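You operate a simulated robot arm through the tools that you are given. There is no shell and no other tool.

The job below is to be done with a simulated robot arm. You get a single attempt, and the scene is never put back.

Task
When the water boils, add two scoops of pasta and stir it in.
Fine: in the steel pot; yellow scoop and green spoon go back where they were; turn zone ONE down to 6 and leave it cooking; hands out of the steam; touch no hot metal; a teaspoon spilt at most. Set down upright: scoop with yellow handle.

It is judged by the outcome, as a careful person would: the job done as asked, and still so three seconds after it is handed in. It fails if anything else is knocked over, pushed out of place, dropped, spilled or broken.

Robot
A 6-joint arm with a two-finger parallel gripper, fixed in place. Base frame: the origin is on the floor under the middle of its stand, x ahead of it, y to its left, z up; the work surface is at about z = 0.905. Units: m, degrees, N and s.
It reaches about 1.347 m from its shoulder. Its first joint turns from -166.0 to 166.0 degrees. Payload 3.91 kg.
The tool frame sits at the grasp point between the pads (the TCP): z along the fingers, y along the line on which they close. The tips reach 0.03 m beyond it. Largest opening 0.11 m; finger width 0.02, thickness 0.01; the body of the gripper, 0.048 by 0.112 m, starts 0.055 m behind the TCP.
Orientation is that of the tool frame in the base frame, as a unit quaternion [x, y, z, w]. With the fingers straight down and closing along the base's y, the tool's x points along the base's -x, its y along +y and its z along -z.

Tools
- The arm moves only by the tool servo_tool. Its argument "targets" is a list of rows, each an object of numbers (a shift or turn left out is 0, a gripper value left out holds the last): "tx", "ty", "tz": the shift along the tool's x, y, z in m; "wx", "wy", "wz": the turn, a rotation vector about the tool's x, y, z in degrees; "jaw": the opening, from 0 (shut) to 1 (fully open). In form: [{"tx": .., "ty": .., "tz": .., "wx": .., "wy": .., "wz": .., "jaw": ..}, ...]. A call has 1 to 20 rows; each row shifts and turns the commanded pose from where the row before left it, along the tool's axes as they then stand. Each row takes 0.2 s and may step no farther than 0.05 m and 8.6 degrees from the row before; otherwise, or with a gripper value out of range, the whole call is refused. Where a pose cannot be reached the arm comes as near as it can. A force on the tool above 40 N (or 10 N above the force at the start of the call, whichever is more), or a blocked arm, ends the call early, and 0.2 s more pass. The fingers move at their own pace (about 0.108 m/s each) and stop on an object; they squeeze with about 40 N. The grip force told is the motor's: it shows also when the fingers shut on nothing. Time passes only in rows, and 0.2 s behind the last, so rows that do not move let the fingers close. It gives the time, the measured TCP pose, the force on the tool (base axes), the opening and the grip force at its end, in the units of the frame above (readings bear some noise), with the torque about the TCP (base axes, N m) and any sound that the robot's microphone picked up.
- Cameras (640 x 400 px; columns grow to the right, rows downward): "scene" is fixed at [0.4008, -0.6506, 1.6739]; the picture's right is [0.98, -0.18, 0.00], its down [-0.14, -0.74, -0.66] and it looks along [0.12, 0.64, -0.76] (base axes); focal length 214 px, centre (320, 200). "wrist" rides on the gripper at [0.073, 0.017, -0.103] in the tool frame; the picture's right is [-0.23, 0.97, 0.00], its down [-0.76, -0.18, -0.62] and it looks along [-0.61, -0.14, 0.78] (tool axes); focal length 222 px, centre (320, 200). There is no depth. A picture from a camera that has moved, and an enlarged one, comes with that camera's place and axes in the base frame and with its lens.
- grab_frame(camera): a new picture of that camera. The clock stands still meanwhile.
- zoom(camera, box): a new picture of the part [left, top, right, bottom] of that camera's present view, enlarged. The clock stands still meanwhile.
- finish_job(): hands the job in; it is judged then, once.

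Nothing tells you positions but the pictures and the camera data. Unless the task says otherwise, let go and move clear before handing in.

The tools are called after "Request:" as name(argument=value, ...) on one line, values as JSON. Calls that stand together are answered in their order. servo_tool: Moves the arm, as the interface text tells. Its arguments: {"type":"object","properties":{"targets":{"type":"array","items":{"type":"object","properties":{"tx":{"type":"number"},"ty":{"type":"number"},"tz":{"type":"number"},"wx":{"type":"number"},"wy":{"type":"number"},"wz":{"type":"number"},"jaw":{"type":"number"}}}}},"required":["targets"]} The other tools are called the same way: grab_frame (camera) takes a picture; zoom (camera, box) takes an enlarged picture of a part of a camera's view; finish_job () hands the job in.

At the start:

```text
time_s: 0.0
ee_pos: [0.6091, 0.1016, 1.2998]
tool_rot: [0.0, 1.0, 0.0, 0.002]
ft_force: [-0.6, 0.3, -0.4]
wrist_torque: [0.01, -0.02, -0.01]
finger_gap: 0.11
finger_force: 0.1
```

scene: 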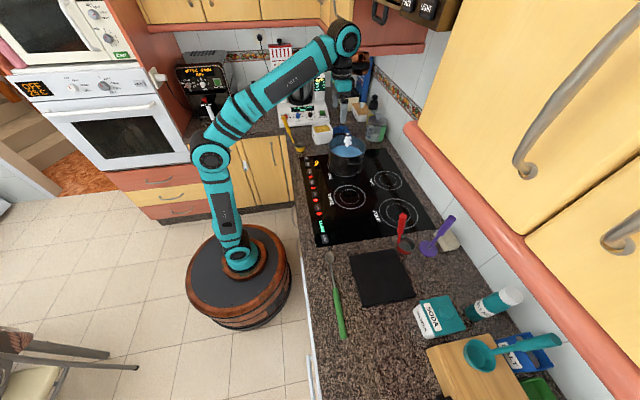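
wrist: 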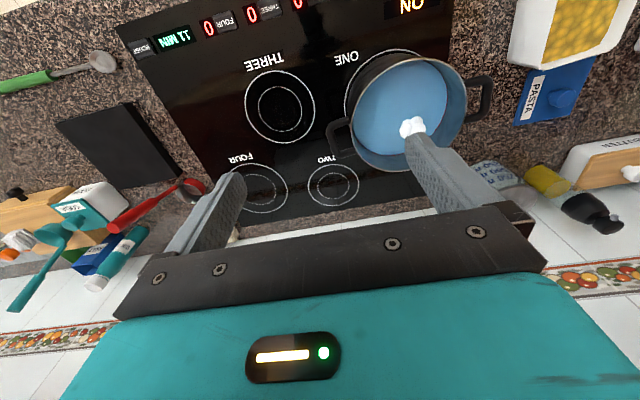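

The arm is above the hob with the steel pot of water on zone ONE, a pasta tub and the yellow scoop beyond it, and the green spoon on the near counter. I'll look at each part more closely before moving.

Request:
zoom(camera="scene", box=[270, 90, 410, 178])

Request:
zoom(camera="scene", box=[290, 140, 430, 250])

Request:
zoom(camera="scene", box=[300, 200, 480, 350])

Request:
zoom(camera="wrist", box=[320, 0, 640, 200])

Request:
zoom(camera="wrist", box=[100, 0, 420, 200])

```text
4.55 times, centred on (340, 134) of scene
camera zoom: at [0.4008, -0.6506, 1.6739], right [0.98, -0.18, 0.0], down [-0.14, -0.74, -0.66], along [0.12, 0.64, -0.76], focal length 975 px, centre (229, 500)
```

zoom: 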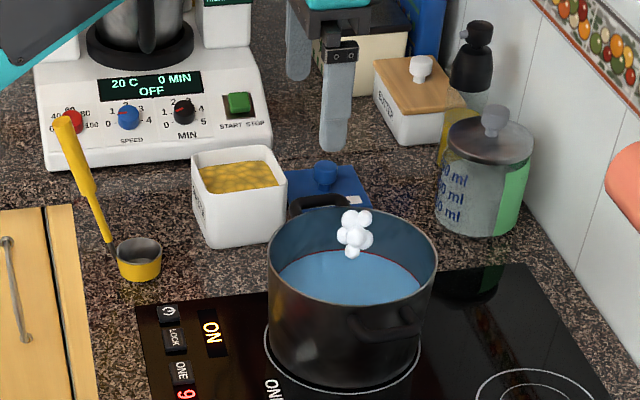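

```text
3.64 times, centred on (360, 195) of scene
camera zoom: at [0.4008, -0.6506, 1.6739], right [0.98, -0.18, 0.0], down [-0.14, -0.74, -0.66], along [0.12, 0.64, -0.76], focal length 780 px, centre (174, 218)
```

zoom: 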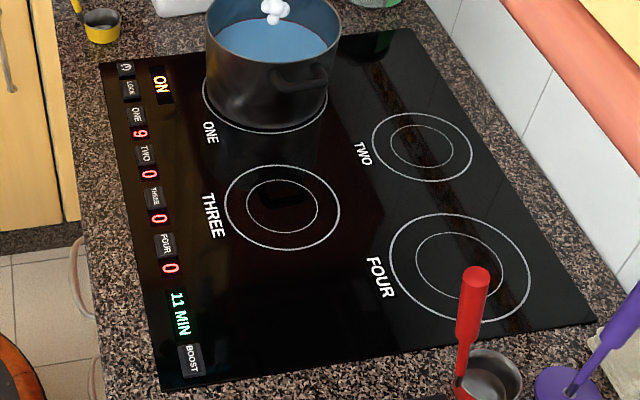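

```text
2.67 times, centred on (390, 275) of scene
camera zoom: at [0.4008, -0.6506, 1.6739], right [0.98, -0.18, 0.0], down [-0.14, -0.74, -0.66], along [0.12, 0.64, -0.76], focal length 572 px, centre (133, 0)
```

zoom: 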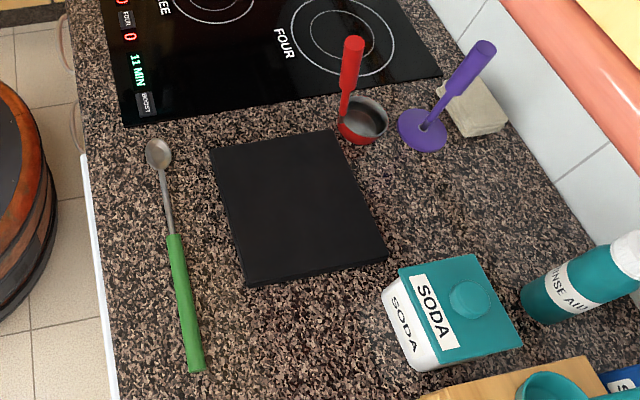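

```text
2.00 times, centred on (480, 100) of wrist
camera zoom: at [0.537, 0.118, 1.4037], right [0.23, 0.97, 0.0], down [0.76, -0.18, 0.63], along [0.61, -0.14, -0.78], focal length 444 px, centre (0, 400)
```

zoom: 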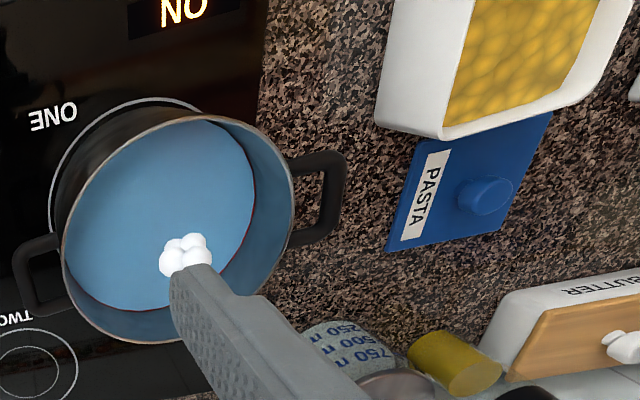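

```text
2.00 times, centred on (260, 100) of wrist
camera zoom: at [0.537, 0.118, 1.4037], right [0.23, 0.97, 0.0], down [0.76, -0.18, 0.63], along [0.61, -0.14, -0.78], focal length 444 px, centre (440, 400)
```

zoom: 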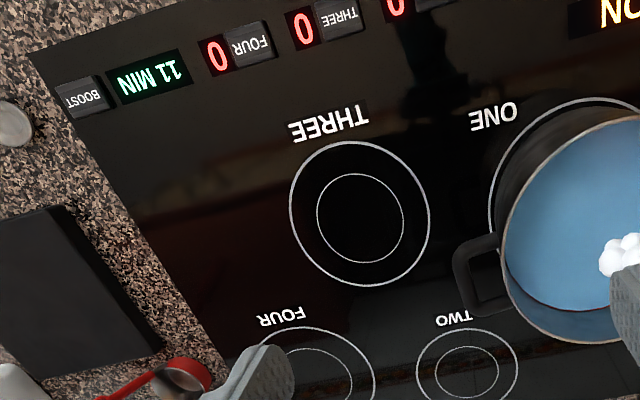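

I see the pot on zone ONE set to 9, and the touch panel along the left edge of the hob. I'll zoom in further on the panel, the scoop, the spoon and the tub to get details.

Request:
zoom(camera="scene", box=[300, 148, 364, 188])

Request:
zoom(camera="scene", box=[300, 180, 380, 250])

Request:
zoom(camera="scene", box=[275, 110, 339, 150])

Request:
zoom(camera="scene", box=[320, 120, 384, 180])

Request:
zoom(camera="scene", box=[315, 240, 375, 345])

Request:
zoom(camera="scene", box=[170, 40, 400, 150])

```text
10.00 times, centred on (332, 168) of scene
camera zoom: at [0.4008, -0.6506, 1.6739], right [0.98, -0.18, 0.0], down [-0.14, -0.74, -0.66], along [0.12, 0.64, -0.76], focal length 2145 px, centre (200, 520)
```

zoom: 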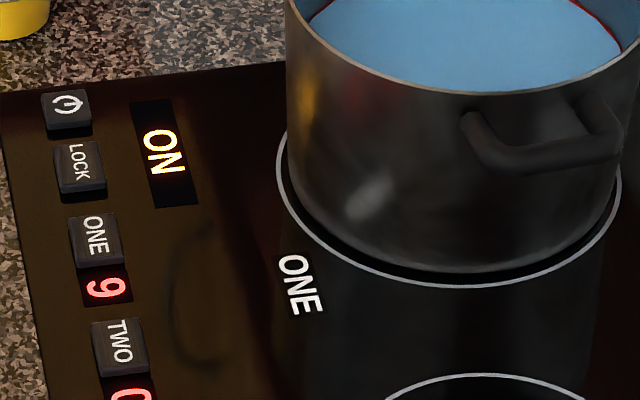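

```text
5.71 times, centred on (340, 215) of scene
camera zoom: at [0.4008, -0.6506, 1.6739], right [0.98, -0.18, 0.0], down [-0.14, -0.74, -0.66], along [0.12, 0.64, -0.76], focal length 1226 px, centre (206, 114)
```

zoom: 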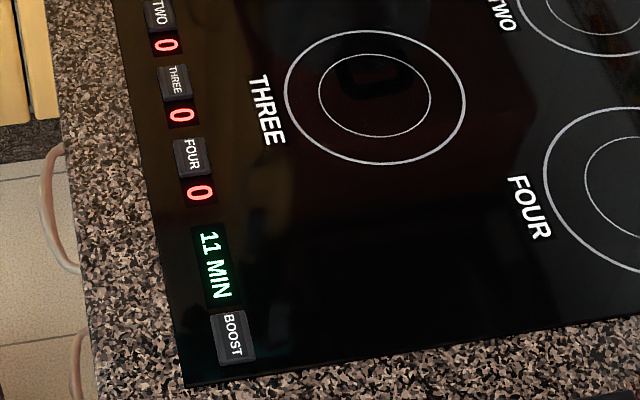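

```text
10.00 times, centred on (307, 130) of scene
camera zoom: at [0.4008, -0.6506, 1.6739], right [0.98, -0.18, 0.0], down [-0.14, -0.74, -0.66], along [0.12, 0.64, -0.76], focal length 2145 px, centre (450, 900)
```

zoom: 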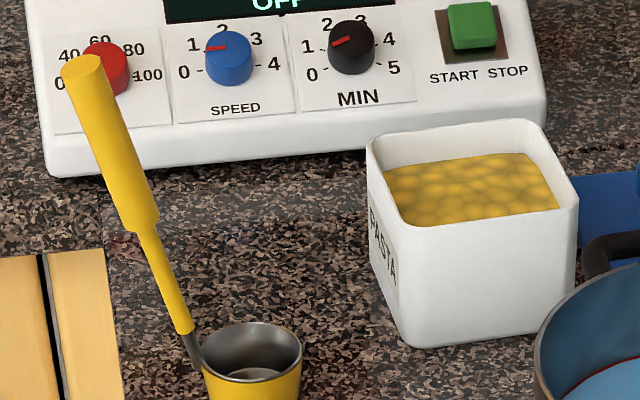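

```text
6.67 times, centred on (352, 150) of scene
camera zoom: at [0.4008, -0.6506, 1.6739], right [0.98, -0.18, 0.0], down [-0.14, -0.74, -0.66], along [0.12, 0.64, -0.76], focal length 1430 px, centre (107, 533)
```

zoom: 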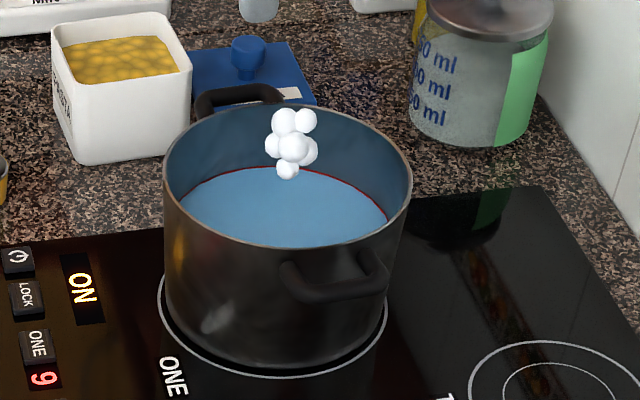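

```text
3.81 times, centred on (345, 292) of scene
camera zoom: at [0.4008, -0.6506, 1.6739], right [0.98, -0.18, 0.0], down [-0.14, -0.74, -0.66], along [0.12, 0.64, -0.76], focal length 817 px, centre (225, -152)
```

zoom: 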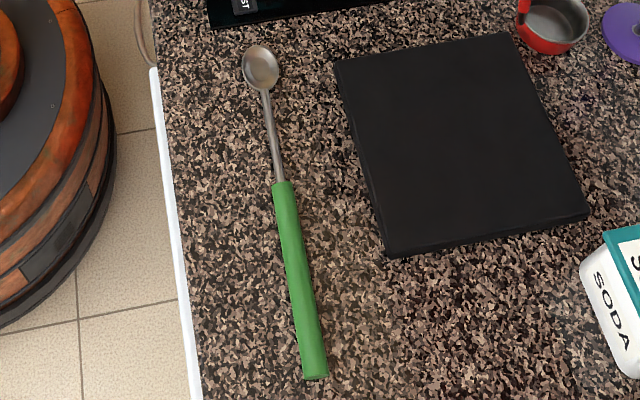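

```text
2.78 times, centred on (285, 95) of scene
camera zoom: at [0.4008, -0.6506, 1.6739], right [0.98, -0.18, 0.0], down [-0.14, -0.74, -0.66], along [0.12, 0.64, -0.76], focal length 597 px, centre (417, 492)
```

zoom: 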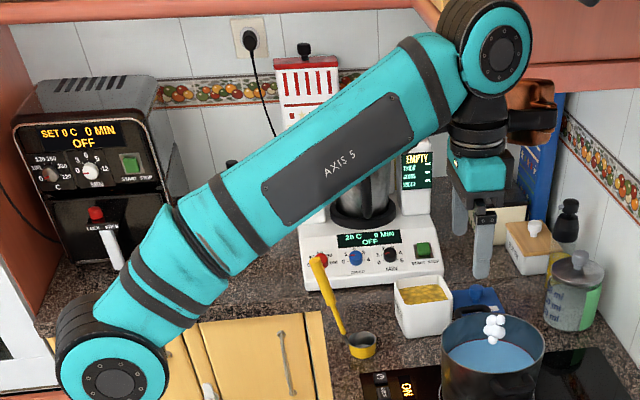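

Steam is only just wisping from the pot (centre about (0.70, 0.225), rim at about z 1.03). The yellow scoop stands at about (0.48, 0.41) and the pasta tub at about (0.63, 0.50), so I'll back away from the pot and move the wrist camera over them.

Request:
servo_tool(targets=[{"tx": 0.045}, {"tx": 0.045}, {"tx": 0.045}, {"tx": 0.045}, {"tx": 0.04, "ty": 0.02}, {"ty": 0.048}, {"ty": 0.048}, {"ty": 0.048}, {"ty": 0.048}, {"ty": 0.048}])

```text
time_s: 2.2
ee_pos: [0.389, 0.3614, 1.2969]
tool_rot: [0.0, 1.0, 0.001, 0.003]
ft_force: [-1.1, 0.0, 0.7]
wrist_torque: [0.05, -0.04, 0.02]
finger_gap: 0.1101
finger_force: 0.1
out of reach, approached as far as the arm can: row 5
```

Request:
grab_frame(camera="wrist")

Request:
grab_frame(camera="scene")

```text
taken
camera wrist: at [0.3174, 0.3787, 1.4009], right [0.23, 0.97, 0.0], down [0.76, -0.18, 0.63], along [0.61, -0.14, -0.78], focal length 222 px, centre (320, 200)
```

wrist: 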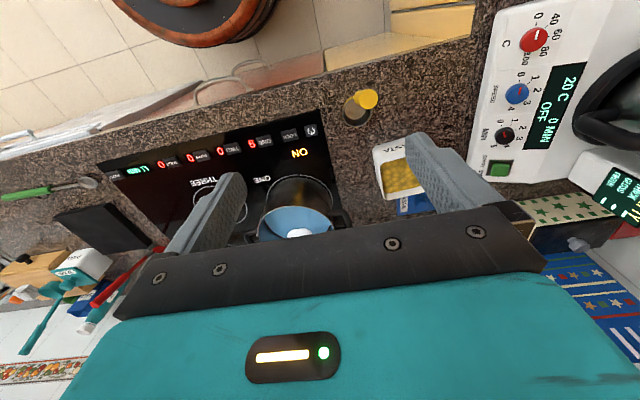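

```text
taken
```

scene: 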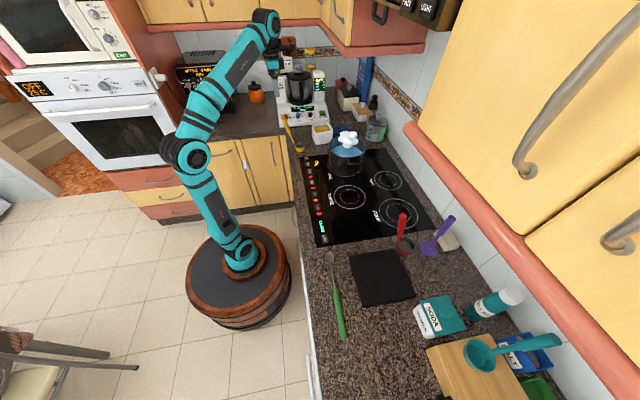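

Request:
zoom(camera="wrist", box=[320, 70, 440, 145])

Request:
zoom(camera="wrist", box=[220, 100, 450, 240])

Request:
zoom(camera="scene", box=[320, 120, 384, 180])

Request:
zoom(camera="scene", box=[275, 100, 339, 160])

```text
5.33 times, centred on (380, 108) of wrist
camera zoom: at [0.3174, 0.3787, 1.4009], right [0.23, 0.97, 0.0], down [0.76, -0.18, 0.63], along [0.61, -0.14, -0.78], focal length 1185 px, centre (0, 693)
```

zoom: 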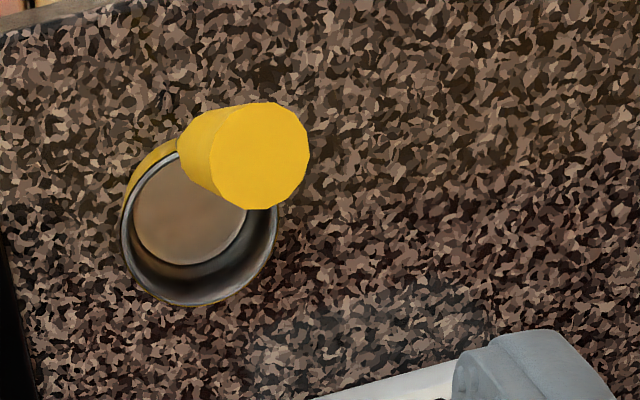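

```text
2.78 times, centred on (335, 170) of wrist
camera zoom: at [0.3174, 0.3787, 1.4009], right [0.23, 0.97, 0.0], down [0.76, -0.18, 0.63], along [0.61, -0.14, -0.78], focal length 618 px, centre (278, 284)
```

zoom: 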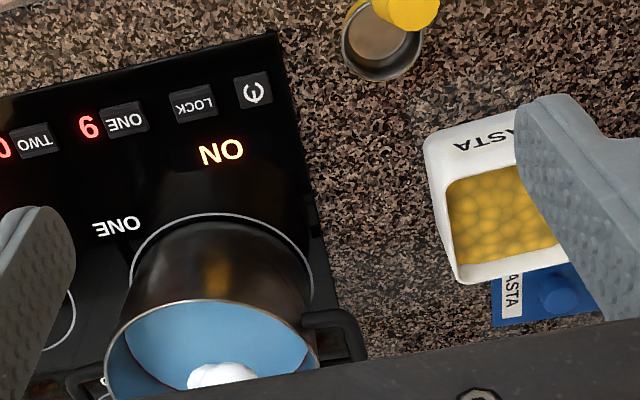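

```text
6.67 times, centred on (352, 150) of scene
camera zoom: at [0.4008, -0.6506, 1.6739], right [0.98, -0.18, 0.0], down [-0.14, -0.74, -0.66], along [0.12, 0.64, -0.76], focal length 1430 px, centre (107, 533)
```

zoom: 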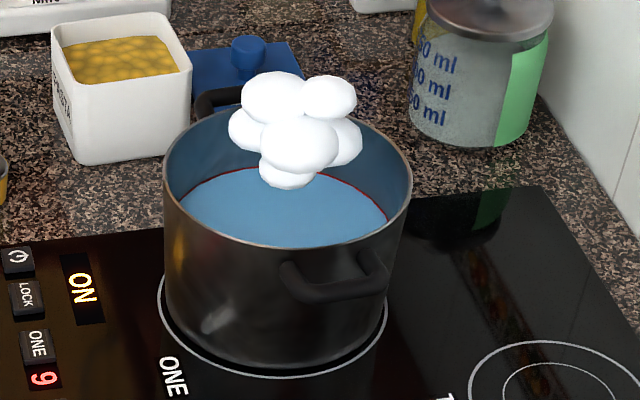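

```text
6.67 times, centred on (307, 130) of scene
camera zoom: at [0.4008, -0.6506, 1.6739], right [0.98, -0.18, 0.0], down [-0.14, -0.74, -0.66], along [0.12, 0.64, -0.76], focal length 1430 px, centre (407, 667)
```

zoom: 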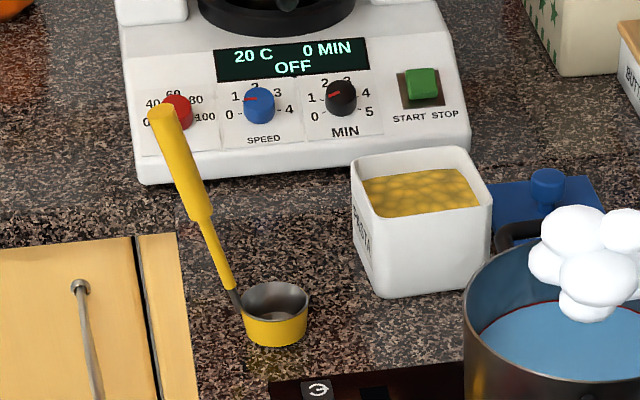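

The steam is growing. The scoop's yellow handle is nearly upright (tip about (0.409, 0.424, 1.10), bowl about (0.478, 0.42)), so I'll turn the gripper to face the handle from the robot's side, with the camera on top.

Request:
servo_tool(targets=[{"wz": 8.5}, {"wz": 8.5}, {"wz": 8.5}, {"wz": 8.5}, {"wz": 8.5}, {"wz": 8.5}, {"wz": 8.5}, {"wz": 8.5}, {"wz": 8.5}, {"wz": 8.5}, {"wz": 8.5}, {"wz": 8.5}, {"wz": 8.5}, {"wz": 8.5}, {"wz": 8.0}, {"wz": 8.0}])

```text
time_s: 4.8
ee_pos: [0.3899, 0.3627, 1.296]
tool_rot: [0.767, 0.641, 0.004, 0.001]
ft_force: [38.7, 3.2, -44.8]
wrist_torque: [2.17, 4.58, 2.2]
finger_gap: 0.11
finger_force: 0.1
stopped in row 13: the force on the tool passed its limit at 221 N (the readings are from after the stop); the commanded pose is now the measured one
```

Something stopped the turn with a large force. I'll look before moving again.

Request:
grab_frame(camera="scene")

Request:
zoom(camera="scene", box=[150, 0, 350, 125])

Request:
grab_frame(camera="wrist")

```text
taken
```

scene: 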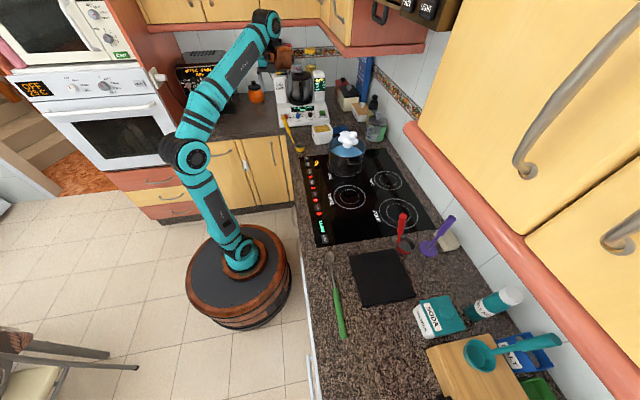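

```text
3.20 times, centred on (250, 62) of scene
camera zoom: at [0.4008, -0.6506, 1.6739], right [0.98, -0.18, 0.0], down [-0.14, -0.74, -0.66], along [0.12, 0.64, -0.76], focal length 686 px, centre (544, 640)
```

zoom: 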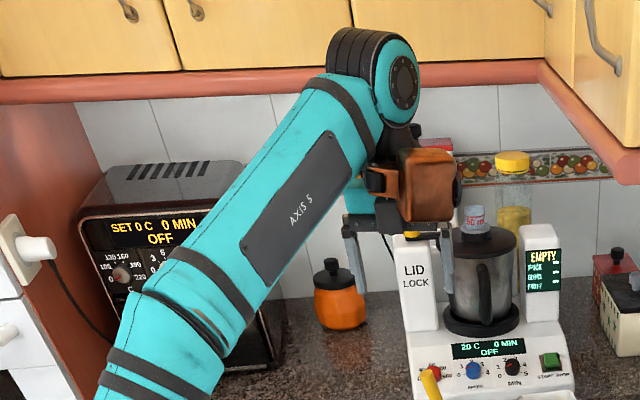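

```text
taken
camera wrist: at [0.4197, 0.4302, 1.3999], right [0.92, -0.4, 0.0], down [-0.31, -0.72, 0.62], along [-0.24, -0.57, -0.79], focal length 222 px, centre (320, 200)
```

wrist: 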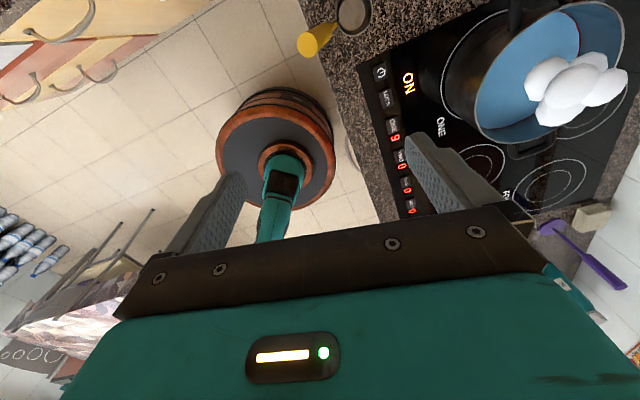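

The gripper's side block ran into the arm's own forearm, and nothing in the kitchen was touched. I'll turn back the other way, keeping that block pointing outward, and approach the scoop with the camera underneath.

Request:
servo_tool(targets=[{"wz": -8.5}, {"wz": -8.5}, {"wz": -8.5}, {"wz": -8.5}, {"wz": -8.5}, {"wz": -8.5}, {"wz": -8.5}, {"wz": -8.5}, {"wz": -8.5}, {"wz": -8.5}, {"wz": -8.5}, {"wz": -8.5}, {"wz": -8.5}, {"wz": -8.5}, {"wz": -8.5}, {"wz": -8.5}, {"wz": -8.5}])

```text
time_s: 8.4
ee_pos: [0.389, 0.3616, 1.2966]
tool_rot: [-0.377, 0.926, 0.001, 0.004]
ft_force: [-0.5, -0.2, 0.1]
wrist_torque: [0.01, -0.01, 0.04]
finger_gap: 0.1102
finger_force: 0.1
```

Request:
servo_tool(targets=[{"wy": -8.33}, {"wy": -8.33}, {"wy": -8.33}, {"wy": -8.33}, {"wy": -8.33}, {"wy": -8.33}])

Request:
grab_frame(camera="wrist")

Request:
grab_frame(camera="scene")

```text
time_s: 9.8
ee_pos: [0.3911, 0.3625, 1.2948]
tool_rot: [-0.34, 0.838, 0.159, 0.395]
ft_force: [0.1, -0.3, -1.2]
wrist_torque: [-0.01, 0.02, -0.01]
finger_gap: 0.1101
finger_force: 0.0
```

```text
taken
camera wrist: at [0.2893, 0.2869, 1.3056], right [-0.58, 0.8, 0.17], down [0.13, -0.12, 0.98], along [0.81, 0.59, -0.03], focal length 222 px, centre (320, 200)
```

wrist: 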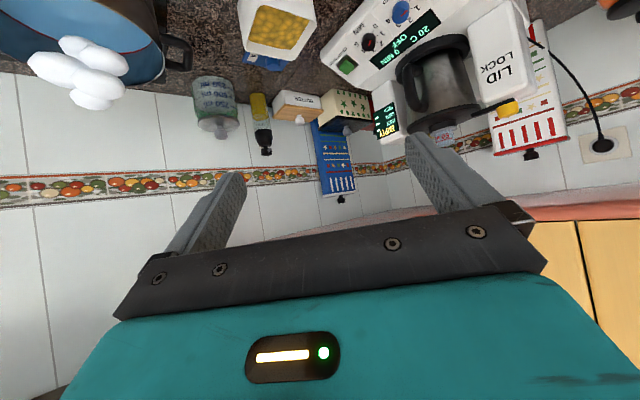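

```text
taken
```

scene: 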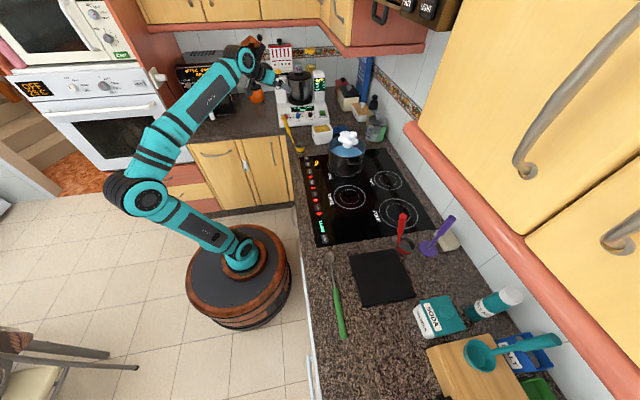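

The pitched pose is reachable. I'll now lower towards a standoff just behind the scoop's handle and look at it head on.

Request:
servo_tool(targets=[{"tx": 0.0282, "ty": 0.0087, "tz": 0.0155}, {"tx": 0.0282, "ty": 0.0087, "tz": 0.0155}, {"tx": 0.0282, "ty": 0.0087, "tz": 0.0155}])

Request:
grab_frame(camera="wrist")

Request:
zoom(camera="scene", box=[250, 80, 378, 160])

```text
time_s: 10.6
ee_pos: [0.3545, 0.3671, 1.1995]
tool_rot: [-0.341, 0.838, 0.159, 0.395]
ft_force: [0.3, 1.0, -0.6]
wrist_torque: [0.0, 0.04, 0.03]
finger_gap: 0.1098
finger_force: 0.0
```

```text
taken
camera wrist: at [0.2538, 0.2917, 1.2107], right [-0.58, 0.8, 0.17], down [0.13, -0.12, 0.98], along [0.81, 0.59, -0.03], focal length 222 px, centre (320, 200)
```

wrist: 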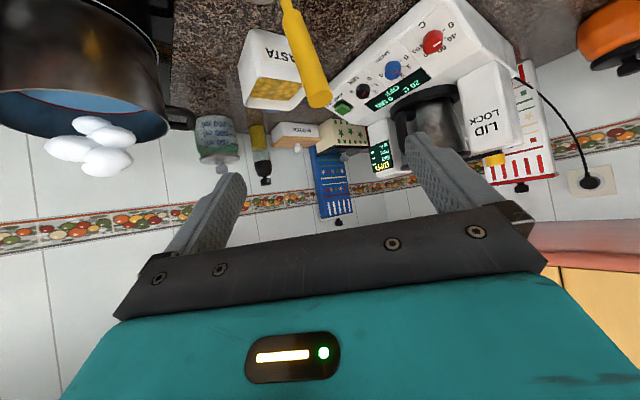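

```text
5.00 times, centred on (314, 120) of scene
camera zoom: at [0.4008, -0.6506, 1.6739], right [0.98, -0.18, 0.0], down [-0.14, -0.74, -0.66], along [0.12, 0.64, -0.76], focal length 1072 px, centre (350, 600)
```

zoom: 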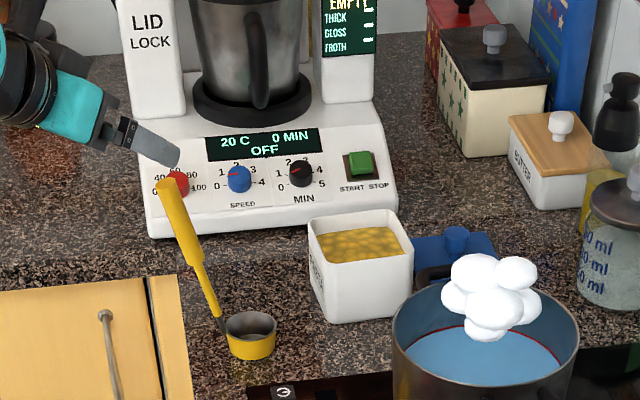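

Request:
servo_tool(targets=[{"tx": 0.0338, "tz": 0.0279}, {"tx": 0.0338, "tz": 0.0279}, {"tx": 0.0338, "tz": 0.0279}])

Request:
grab_frame(camera="wrist")

Request:
zoom(camera="scene", box=[250, 90, 378, 170])

```text
time_s: 11.4
ee_pos: [0.3558, 0.3683, 1.0691]
tool_rot: [-0.341, 0.838, 0.16, 0.395]
ft_force: [0.5, 0.7, 0.9]
wrist_torque: [-0.03, 0.01, -0.01]
finger_gap: 0.1103
finger_force: 0.1
```

```text
taken
camera wrist: at [0.2547, 0.2935, 1.0801], right [-0.58, 0.8, 0.17], down [0.13, -0.12, 0.98], along [0.81, 0.59, -0.03], focal length 222 px, centre (320, 200)
```

wrist: 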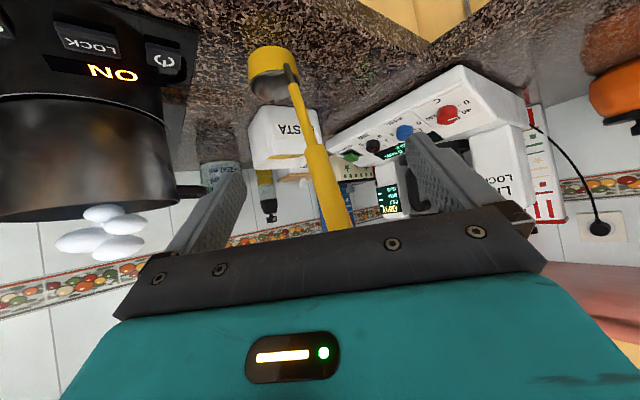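

```text
5.00 times, centred on (314, 130) of scene
camera zoom: at [0.4008, -0.6506, 1.6739], right [0.98, -0.18, 0.0], down [-0.14, -0.74, -0.66], along [0.12, 0.64, -0.76], focal length 1072 px, centre (350, 550)
```

zoom: 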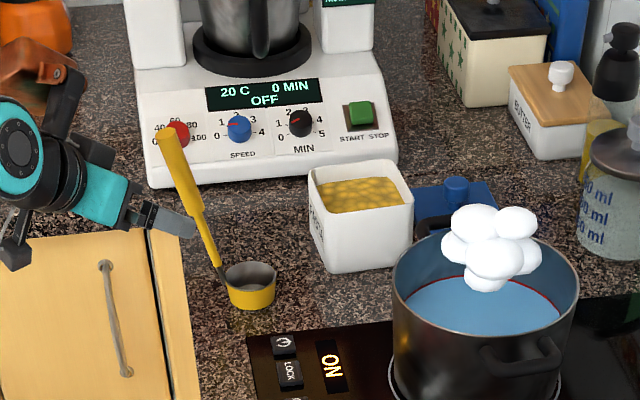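

Request:
zoom(camera="wrist", box=[220, 30, 420, 240])

Request:
zoom(camera="scene", box=[262, 105, 326, 155])

```text
1.90 times, centred on (320, 135) of wrist
camera zoom: at [0.2547, 0.2935, 1.0801], right [-0.58, 0.8, 0.17], down [0.13, -0.12, 0.98], along [0.81, 0.59, -0.03], focal length 423 px, centre (320, 324)
```

zoom: 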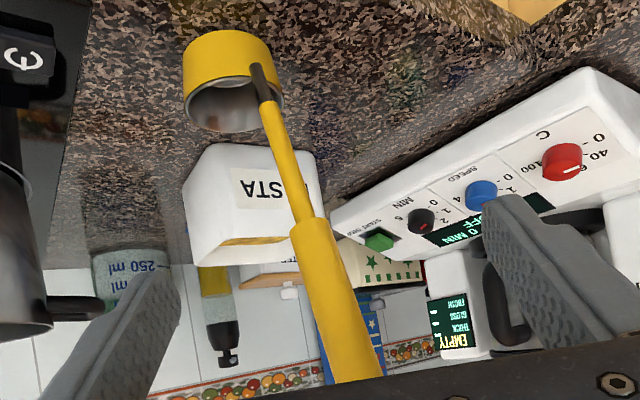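

```text
8.00 times, centred on (294, 130) of scene
camera zoom: at [0.4008, -0.6506, 1.6739], right [0.98, -0.18, 0.0], down [-0.14, -0.74, -0.66], along [0.12, 0.64, -0.76], focal length 1716 px, centre (528, 760)
```

zoom: 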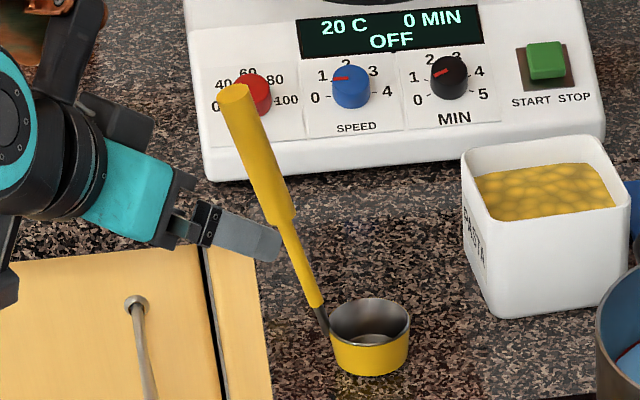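

The handle is centred between the fingers to within a few millimetres. I'll move forward to it and check before closing.

Request:
servo_tool(targets=[{"tx": -0.0175, "ty": -0.001, "tz": 0.0222}, {"tx": -0.0175, "ty": -0.001, "tz": 0.0222}, {"tx": -0.0175, "ty": -0.001, "tz": 0.0222}])

Request:
grab_frame(camera="wrist")

Request:
zoom(camera="scene", box=[262, 105, 326, 155])

```text
time_s: 12.2
ee_pos: [0.4201, 0.4235, 1.0681]
tool_rot: [-0.34, 0.838, 0.159, 0.395]
ft_force: [-0.3, -0.8, 0.8]
wrist_torque: [0.04, -0.02, 0.02]
finger_gap: 0.1099
finger_force: 0.1
```

```text
taken
camera wrist: at [0.3192, 0.349, 1.0782], right [-0.58, 0.8, 0.17], down [0.13, -0.12, 0.98], along [0.81, 0.59, -0.03], focal length 222 px, centre (320, 200)
```

wrist: 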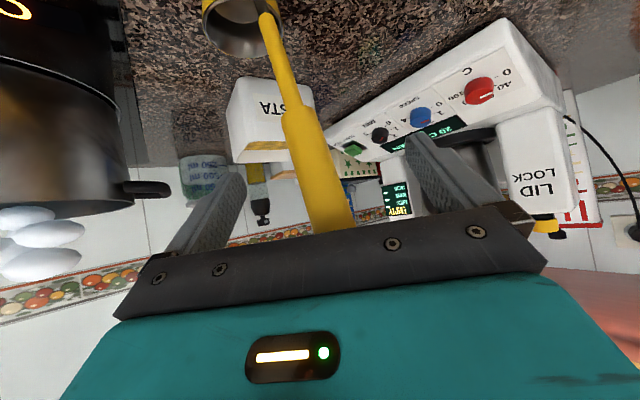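

```text
8.00 times, centred on (294, 130) of scene
camera zoom: at [0.4008, -0.6506, 1.6739], right [0.98, -0.18, 0.0], down [-0.14, -0.74, -0.66], along [0.12, 0.64, -0.76], focal length 1716 px, centre (528, 760)
```

zoom: 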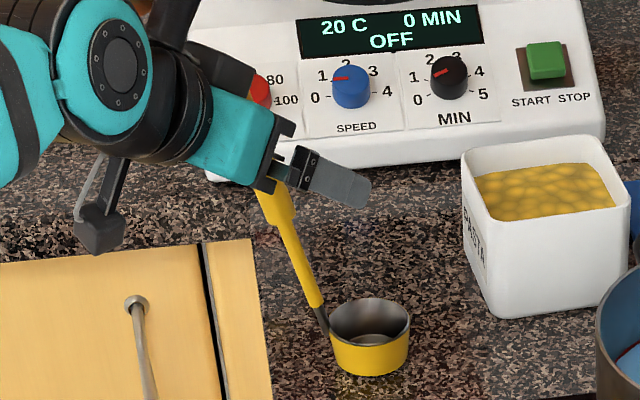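

Request:
servo_tool(targets=[{"ty": 0.002, "jaw": 0.35}, {"jaw": 0.0}, {"jaw": 0.0}, {"jaw": 0.0}])

Request:
zoom(camera="scene", box=[262, 105, 326, 155])

Request:
zoom(camera="scene", box=[310, 110, 394, 170])

```text
time_s: 13.2
ee_pos: [0.4201, 0.4252, 1.0673]
tool_rot: [-0.341, 0.838, 0.16, 0.395]
ft_force: [3.2, -3.4, 15.4]
wrist_torque: [-0.63, -1.62, -0.07]
finger_gap: 0.0276
finger_force: 39.8
```

```text
8.00 times, centred on (294, 130) of scene
camera zoom: at [0.4008, -0.6506, 1.6739], right [0.98, -0.18, 0.0], down [-0.14, -0.74, -0.66], along [0.12, 0.64, -0.76], focal length 1716 px, centre (528, 760)
```

zoom: 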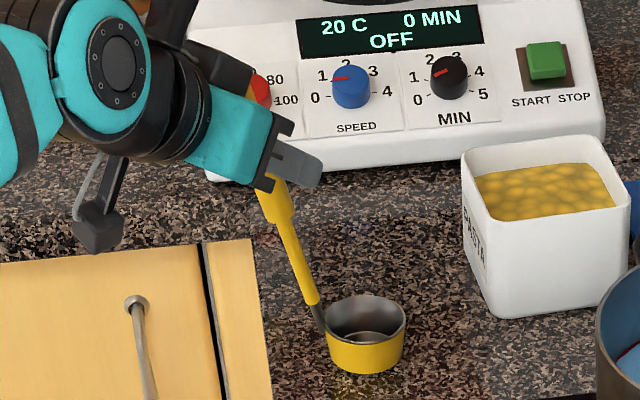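

```text
6.67 times, centred on (352, 140) of scene
camera zoom: at [0.4008, -0.6506, 1.6739], right [0.98, -0.18, 0.0], down [-0.14, -0.74, -0.66], along [0.12, 0.64, -0.76], focal length 1430 px, centre (107, 600)
```

zoom: 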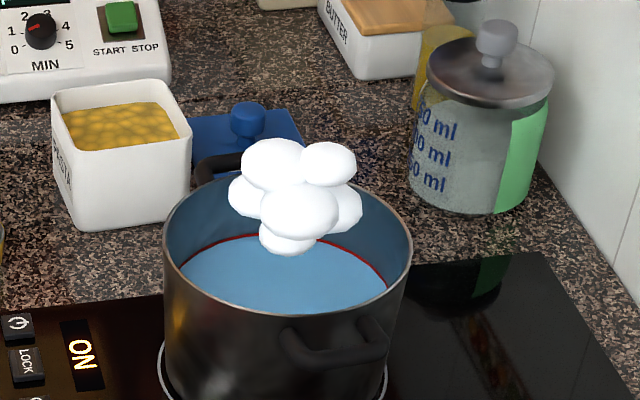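

The scoop's handle is gripped. Before lifting, I'll check the water surface for signs of boiling.

Request:
zoom(camera="scene", box=[325, 125, 369, 165])

Request:
zoom(camera="scene", box=[300, 155, 340, 250])

```text
10.00 times, centred on (347, 145) of scene
camera zoom: at [0.4008, -0.6506, 1.6739], right [0.98, -0.18, 0.0], down [-0.14, -0.74, -0.66], along [0.12, 0.64, -0.76], focal length 2145 px, centre (50, 750)
```

zoom: 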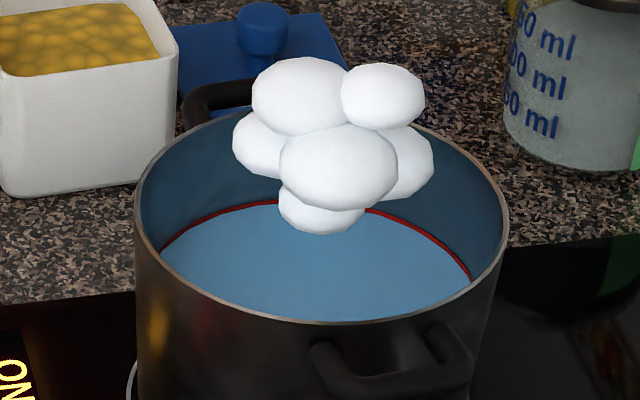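

```text
4.21 times, centred on (320, 202) of scene
camera zoom: at [0.4008, -0.6506, 1.6739], right [0.98, -0.18, 0.0], down [-0.14, -0.74, -0.66], along [0.12, 0.64, -0.76], focal length 903 px, centre (320, 190)
```

zoom: 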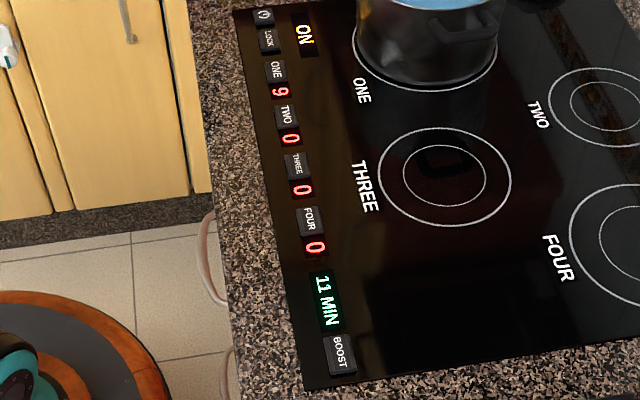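

Steam has held at full size since about 2 s, and the zone still reads 9. I'll lift the scoop straight up and check that it hangs level.

Request:
servo_tool(targets=[{"tx": -0.0167, "tz": -0.0138}, {"tx": -0.0334, "tz": -0.0276}, {"tx": -0.0334, "tz": -0.0276}, {"tx": -0.0167, "tz": -0.0138}])

Request:
grab_frame(camera="wrist")

Request:
zoom(camera="scene", box=[262, 90, 358, 150])

```text
time_s: 14.2
ee_pos: [0.4201, 0.4252, 1.1966]
tool_rot: [-0.34, 0.839, 0.159, 0.395]
ft_force: [0.1, 0.1, -1.6]
wrist_torque: [0.02, 0.08, -0.02]
finger_gap: 0.0241
finger_force: 40.1
```

```text
taken
camera wrist: at [0.3195, 0.349, 1.208], right [-0.58, 0.8, 0.17], down [0.13, -0.12, 0.98], along [0.81, 0.59, -0.03], focal length 222 px, centre (320, 200)
```

wrist: 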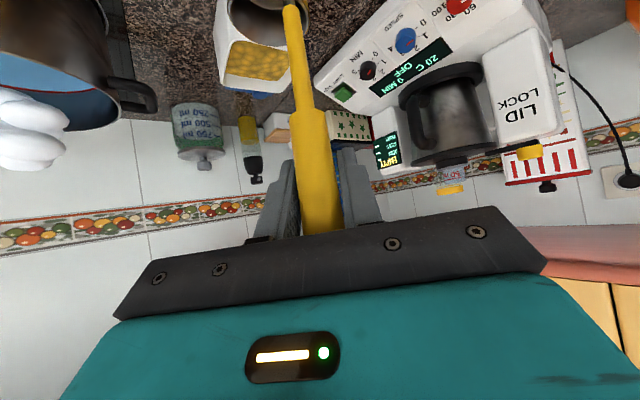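

```text
6.67 times, centred on (310, 120) of scene
camera zoom: at [0.4008, -0.6506, 1.6739], right [0.98, -0.18, 0.0], down [-0.14, -0.74, -0.66], along [0.12, 0.64, -0.76], focal length 1430 px, centre (387, 733)
```

zoom: 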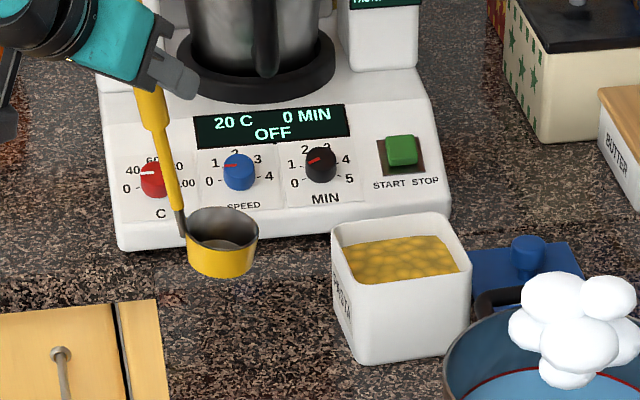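

Closing the pads swung the scoop slightly in the grip, so its bowl now tips a little to the right. I'll zoom in to measure the tilt so I can correct it.

Request:
zoom(camera="scene", box=[278, 100, 310, 140])

Request:
zoom(camera="wrist", box=[200, 0, 400, 125])

```text
10.00 times, centred on (294, 120) of scene
camera zoom: at [0.4008, -0.6506, 1.6739], right [0.98, -0.18, 0.0], down [-0.14, -0.74, -0.66], along [0.12, 0.64, -0.76], focal length 2145 px, centre (580, 1000)
```

zoom: 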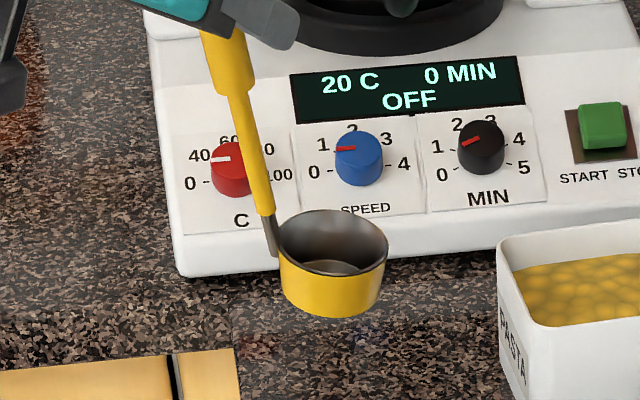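

```text
3.20 times, centred on (300, 62) of wrist
camera zoom: at [0.3195, 0.349, 1.208], right [-0.58, 0.8, 0.17], down [0.13, -0.12, 0.98], along [0.81, 0.59, -0.03], focal length 711 px, centre (384, 640)
```

zoom: 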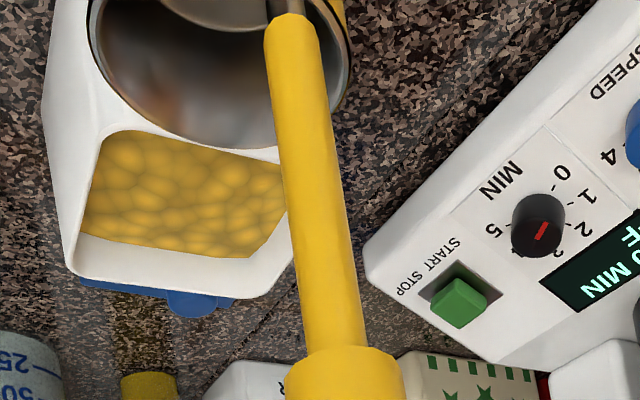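

Request:
servo_tool(targets=[{"wx": 3.18, "wz": -3.86}, {"wx": 3.18, "wz": -3.86}])

Request:
zoom(camera="scene", box=[278, 100, 310, 140])

Request:
grab_frame(camera="wrist")

```text
time_s: 14.8
ee_pos: [0.4192, 0.4247, 1.1972]
tool_rot: [-0.374, 0.821, 0.085, 0.423]
ft_force: [-0.1, -0.6, -1.2]
wrist_torque: [-0.02, 0.05, -0.01]
finger_gap: 0.0244
finger_force: 39.6
```

```text
10.00 times, centred on (294, 120) of scene
camera zoom: at [0.4008, -0.6506, 1.6739], right [0.98, -0.18, 0.0], down [-0.14, -0.74, -0.66], along [0.12, 0.64, -0.76], focal length 2145 px, centre (580, 1000)
```

zoom: 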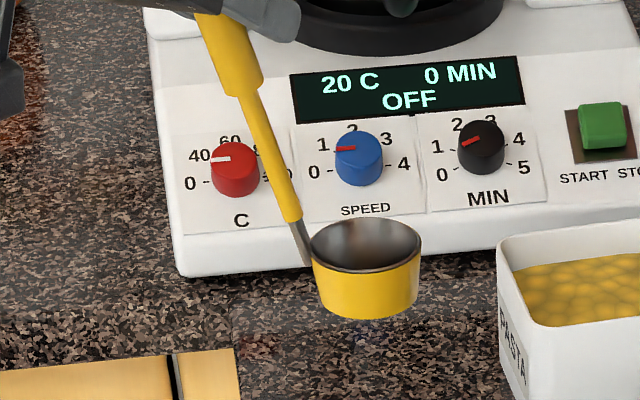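

```text
taken
camera wrist: at [0.3181, 0.351, 1.2052], right [-0.59, 0.81, 0.0], down [0.0, 0.0, 1.0], along [0.81, 0.59, -0.01], focal length 222 px, centre (320, 200)
```

wrist: 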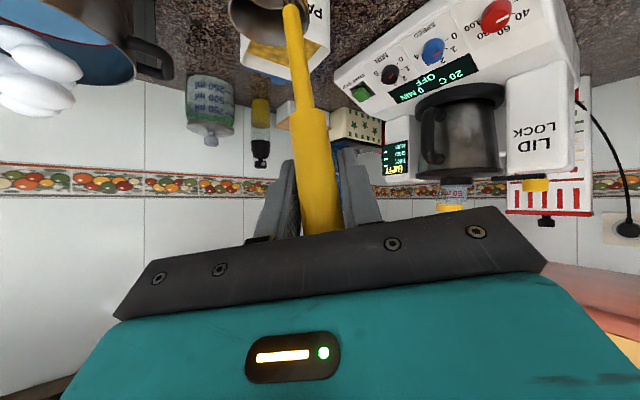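

The scoop hangs level again. I'll carry it over the pasta tub (centre about (0.628, 0.498)) with about 4 cm clearance.

Request:
servo_tool(targets=[{"tx": -0.0235, "ty": -0.0099, "tz": 0.0312}, {"tx": -0.0235, "ty": -0.0099, "tz": 0.0312}, {"tx": -0.0235, "ty": -0.0099, "tz": 0.0312}, {"tx": -0.0235, "ty": -0.0099, "tz": 0.0312}])

Request:
zoom(camera="scene", box=[290, 95, 354, 155])

Request:
grab_frame(camera="wrist")

```text
time_s: 15.8
ee_pos: [0.5589, 0.5093, 1.1977]
tool_rot: [-0.374, 0.82, 0.087, 0.424]
ft_force: [0.7, -0.9, 0.2]
wrist_torque: [0.01, 0.07, 0.01]
finger_gap: 0.024
finger_force: 40.3
```

```text
6.67 times, centred on (322, 125) of scene
camera zoom: at [0.4008, -0.6506, 1.6739], right [0.98, -0.18, 0.0], down [-0.14, -0.74, -0.66], along [0.12, 0.64, -0.76], focal length 1430 px, centre (307, 700)
```

zoom: 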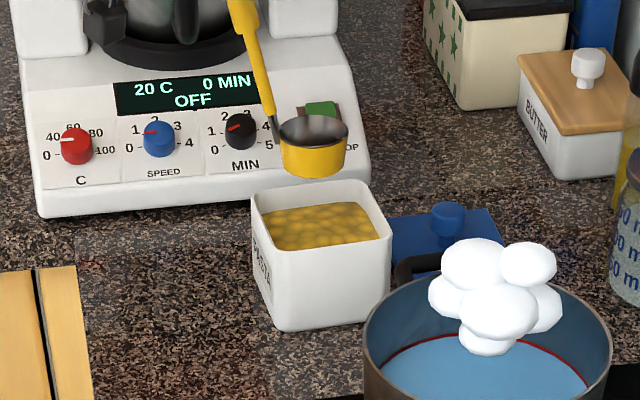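

```text
taken
camera wrist: at [0.4569, 0.4341, 1.2048], right [-0.59, 0.81, 0.0], down [0.0, 0.0, 1.0], along [0.81, 0.59, 0.0], focal length 222 px, centre (320, 200)
```

wrist: 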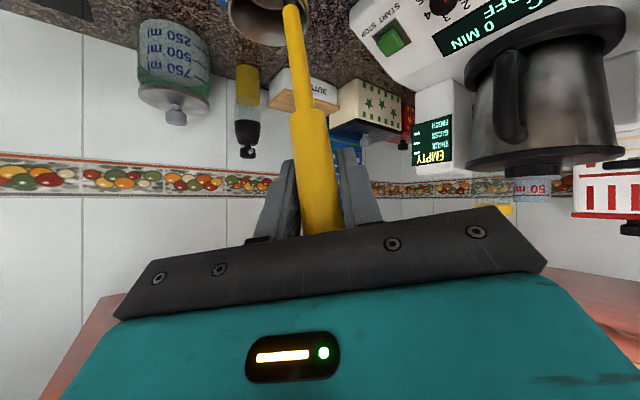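

The bowl is directly above the tub. I'll tip it about 30° forward for the dig.

Request:
servo_tool(targets=[{"tx": -0.0115, "ty": -0.0159, "tz": 0.0075, "wx": -4.065, "wy": 5.295, "wz": 3.42}, {"tx": -0.0115, "ty": -0.0159, "tz": 0.0075, "wx": -4.065, "wy": 5.295, "wz": 3.42}, {"tx": -0.0115, "ty": -0.0159, "tz": 0.0075, "wx": -4.065, "wy": 5.295, "wz": 3.42}, {"tx": -0.0115, "ty": -0.0159, "tz": 0.0075, "wx": -4.065, "wy": 5.295, "wz": 3.42}])

Request:
zoom(camera="scene", box=[290, 95, 354, 155])

Request:
grab_frame(camera="wrist")

```text
time_s: 16.8
ee_pos: [0.6414, 0.4995, 1.2096]
tool_rot: [-0.34, 0.902, 0.18, 0.196]
ft_force: [-1.2, -0.3, -0.6]
wrist_torque: [0.0, -0.06, 0.0]
finger_gap: 0.0243
finger_force: 39.9
```

```text
6.67 times, centred on (322, 125) of scene
camera zoom: at [0.4008, -0.6506, 1.6739], right [0.98, -0.18, 0.0], down [-0.14, -0.74, -0.66], along [0.12, 0.64, -0.76], focal length 1430 px, centre (307, 700)
```

zoom: 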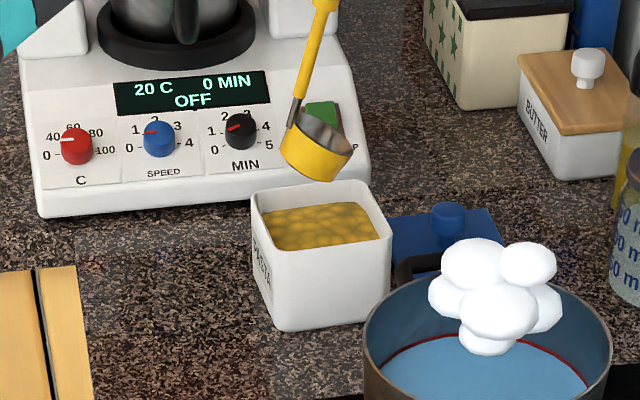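

```text
taken
camera wrist: at [0.5555, 0.4256, 1.2674], right [-0.51, 0.81, 0.3], down [0.5, 0.0, 0.86], along [0.7, 0.59, -0.41], focal length 222 px, centre (320, 200)
```

wrist: 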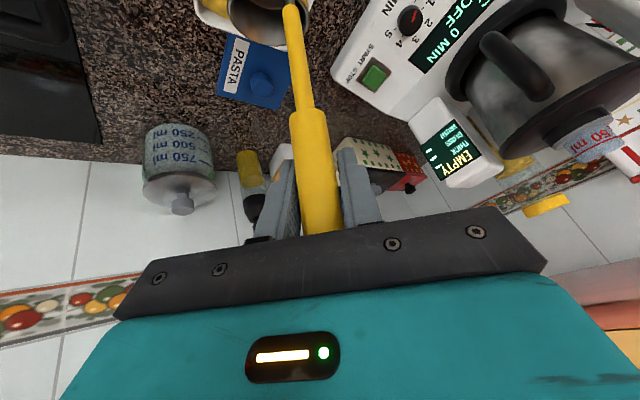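

Request:
servo_tool(targets=[{"tx": 0.0081, "ty": -0.0032, "tz": 0.0146}, {"tx": 0.0081, "ty": -0.0032, "tz": 0.0146}, {"tx": 0.0081, "ty": -0.0032, "tz": 0.0146}])

Request:
zoom(camera="scene", box=[300, 105, 348, 150])

```text
time_s: 17.6
ee_pos: [0.6398, 0.5015, 1.1578]
tool_rot: [-0.339, 0.902, 0.18, 0.196]
ft_force: [-0.4, -0.2, -0.9]
wrist_torque: [0.02, -0.02, -0.01]
finger_gap: 0.024
finger_force: 40.1
```

```text
8.89 times, centred on (324, 128) of scene
camera zoom: at [0.4008, -0.6506, 1.6739], right [0.98, -0.18, 0.0], down [-0.14, -0.74, -0.66], along [0.12, 0.64, -0.76], focal length 1906 px, centre (284, 844)
```

zoom: 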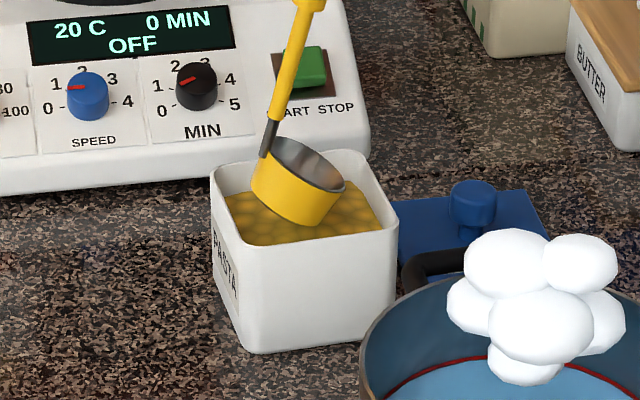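

The lip is entering the pasta cleanly inside the tub walls. I'll continue down and watch the force.

Request:
servo_tool(targets=[{"tx": 0.0081, "ty": -0.0032, "tz": 0.0146}, {"tx": 0.0081, "ty": -0.0032, "tz": 0.0146}])

Request:
zoom(camera="scene", box=[300, 105, 348, 150])

```text
time_s: 18.2
ee_pos: [0.6403, 0.5001, 1.1234]
tool_rot: [-0.339, 0.902, 0.181, 0.196]
ft_force: [-0.6, -0.5, -1.3]
wrist_torque: [0.01, -0.07, -0.04]
finger_gap: 0.0242
finger_force: 40.3
```

```text
8.89 times, centred on (324, 128) of scene
camera zoom: at [0.4008, -0.6506, 1.6739], right [0.98, -0.18, 0.0], down [-0.14, -0.74, -0.66], along [0.12, 0.64, -0.76], focal length 1906 px, centre (284, 844)
```

zoom: 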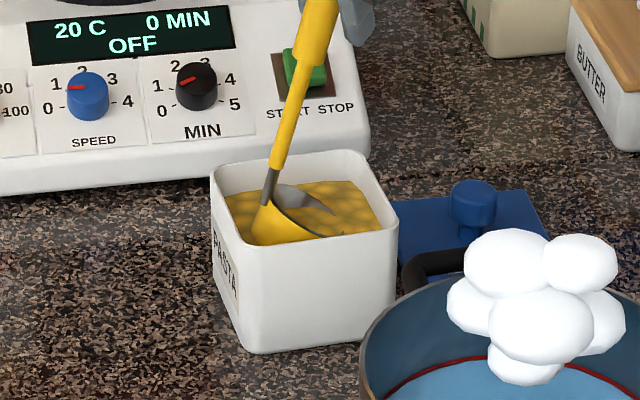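

No resistance; the bowl sinks into the pasta. I'll go slightly deeper, level the bowl under the surface while sweeping forward, and look.

Request:
servo_tool(targets=[{"tx": 0.0076, "ty": -0.003, "tz": 0.0137}, {"tx": 0.0122, "ty": 0.0125, "tz": -0.0048, "wx": 4.065, "wy": -5.295, "wz": -3.42}, {"tx": 0.0122, "ty": 0.0125, "tz": -0.0048, "wx": 4.065, "wy": -5.295, "wz": -3.42}, {"tx": 0.0122, "ty": 0.0125, "tz": -0.0048, "wx": 4.065, "wy": -5.295, "wz": -3.42}, {"tx": 0.0122, "ty": 0.0125, "tz": -0.0048, "wx": 4.065, "wy": -5.295, "wz": -3.42}])

Request:
zoom(camera="scene", box=[300, 105, 348, 150])

```text
time_s: 19.4
ee_pos: [0.5716, 0.498, 1.0963]
tool_rot: [-0.374, 0.821, 0.084, 0.423]
ft_force: [0.5, -0.3, -1.1]
wrist_torque: [0.03, 0.06, 0.02]
finger_gap: 0.0241
finger_force: 40.5
```

```text
8.89 times, centred on (324, 128) of scene
camera zoom: at [0.4008, -0.6506, 1.6739], right [0.98, -0.18, 0.0], down [-0.14, -0.74, -0.66], along [0.12, 0.64, -0.76], focal length 1906 px, centre (284, 844)
```

zoom: 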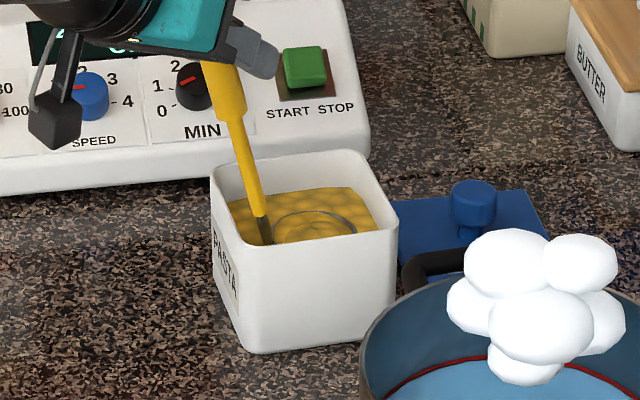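

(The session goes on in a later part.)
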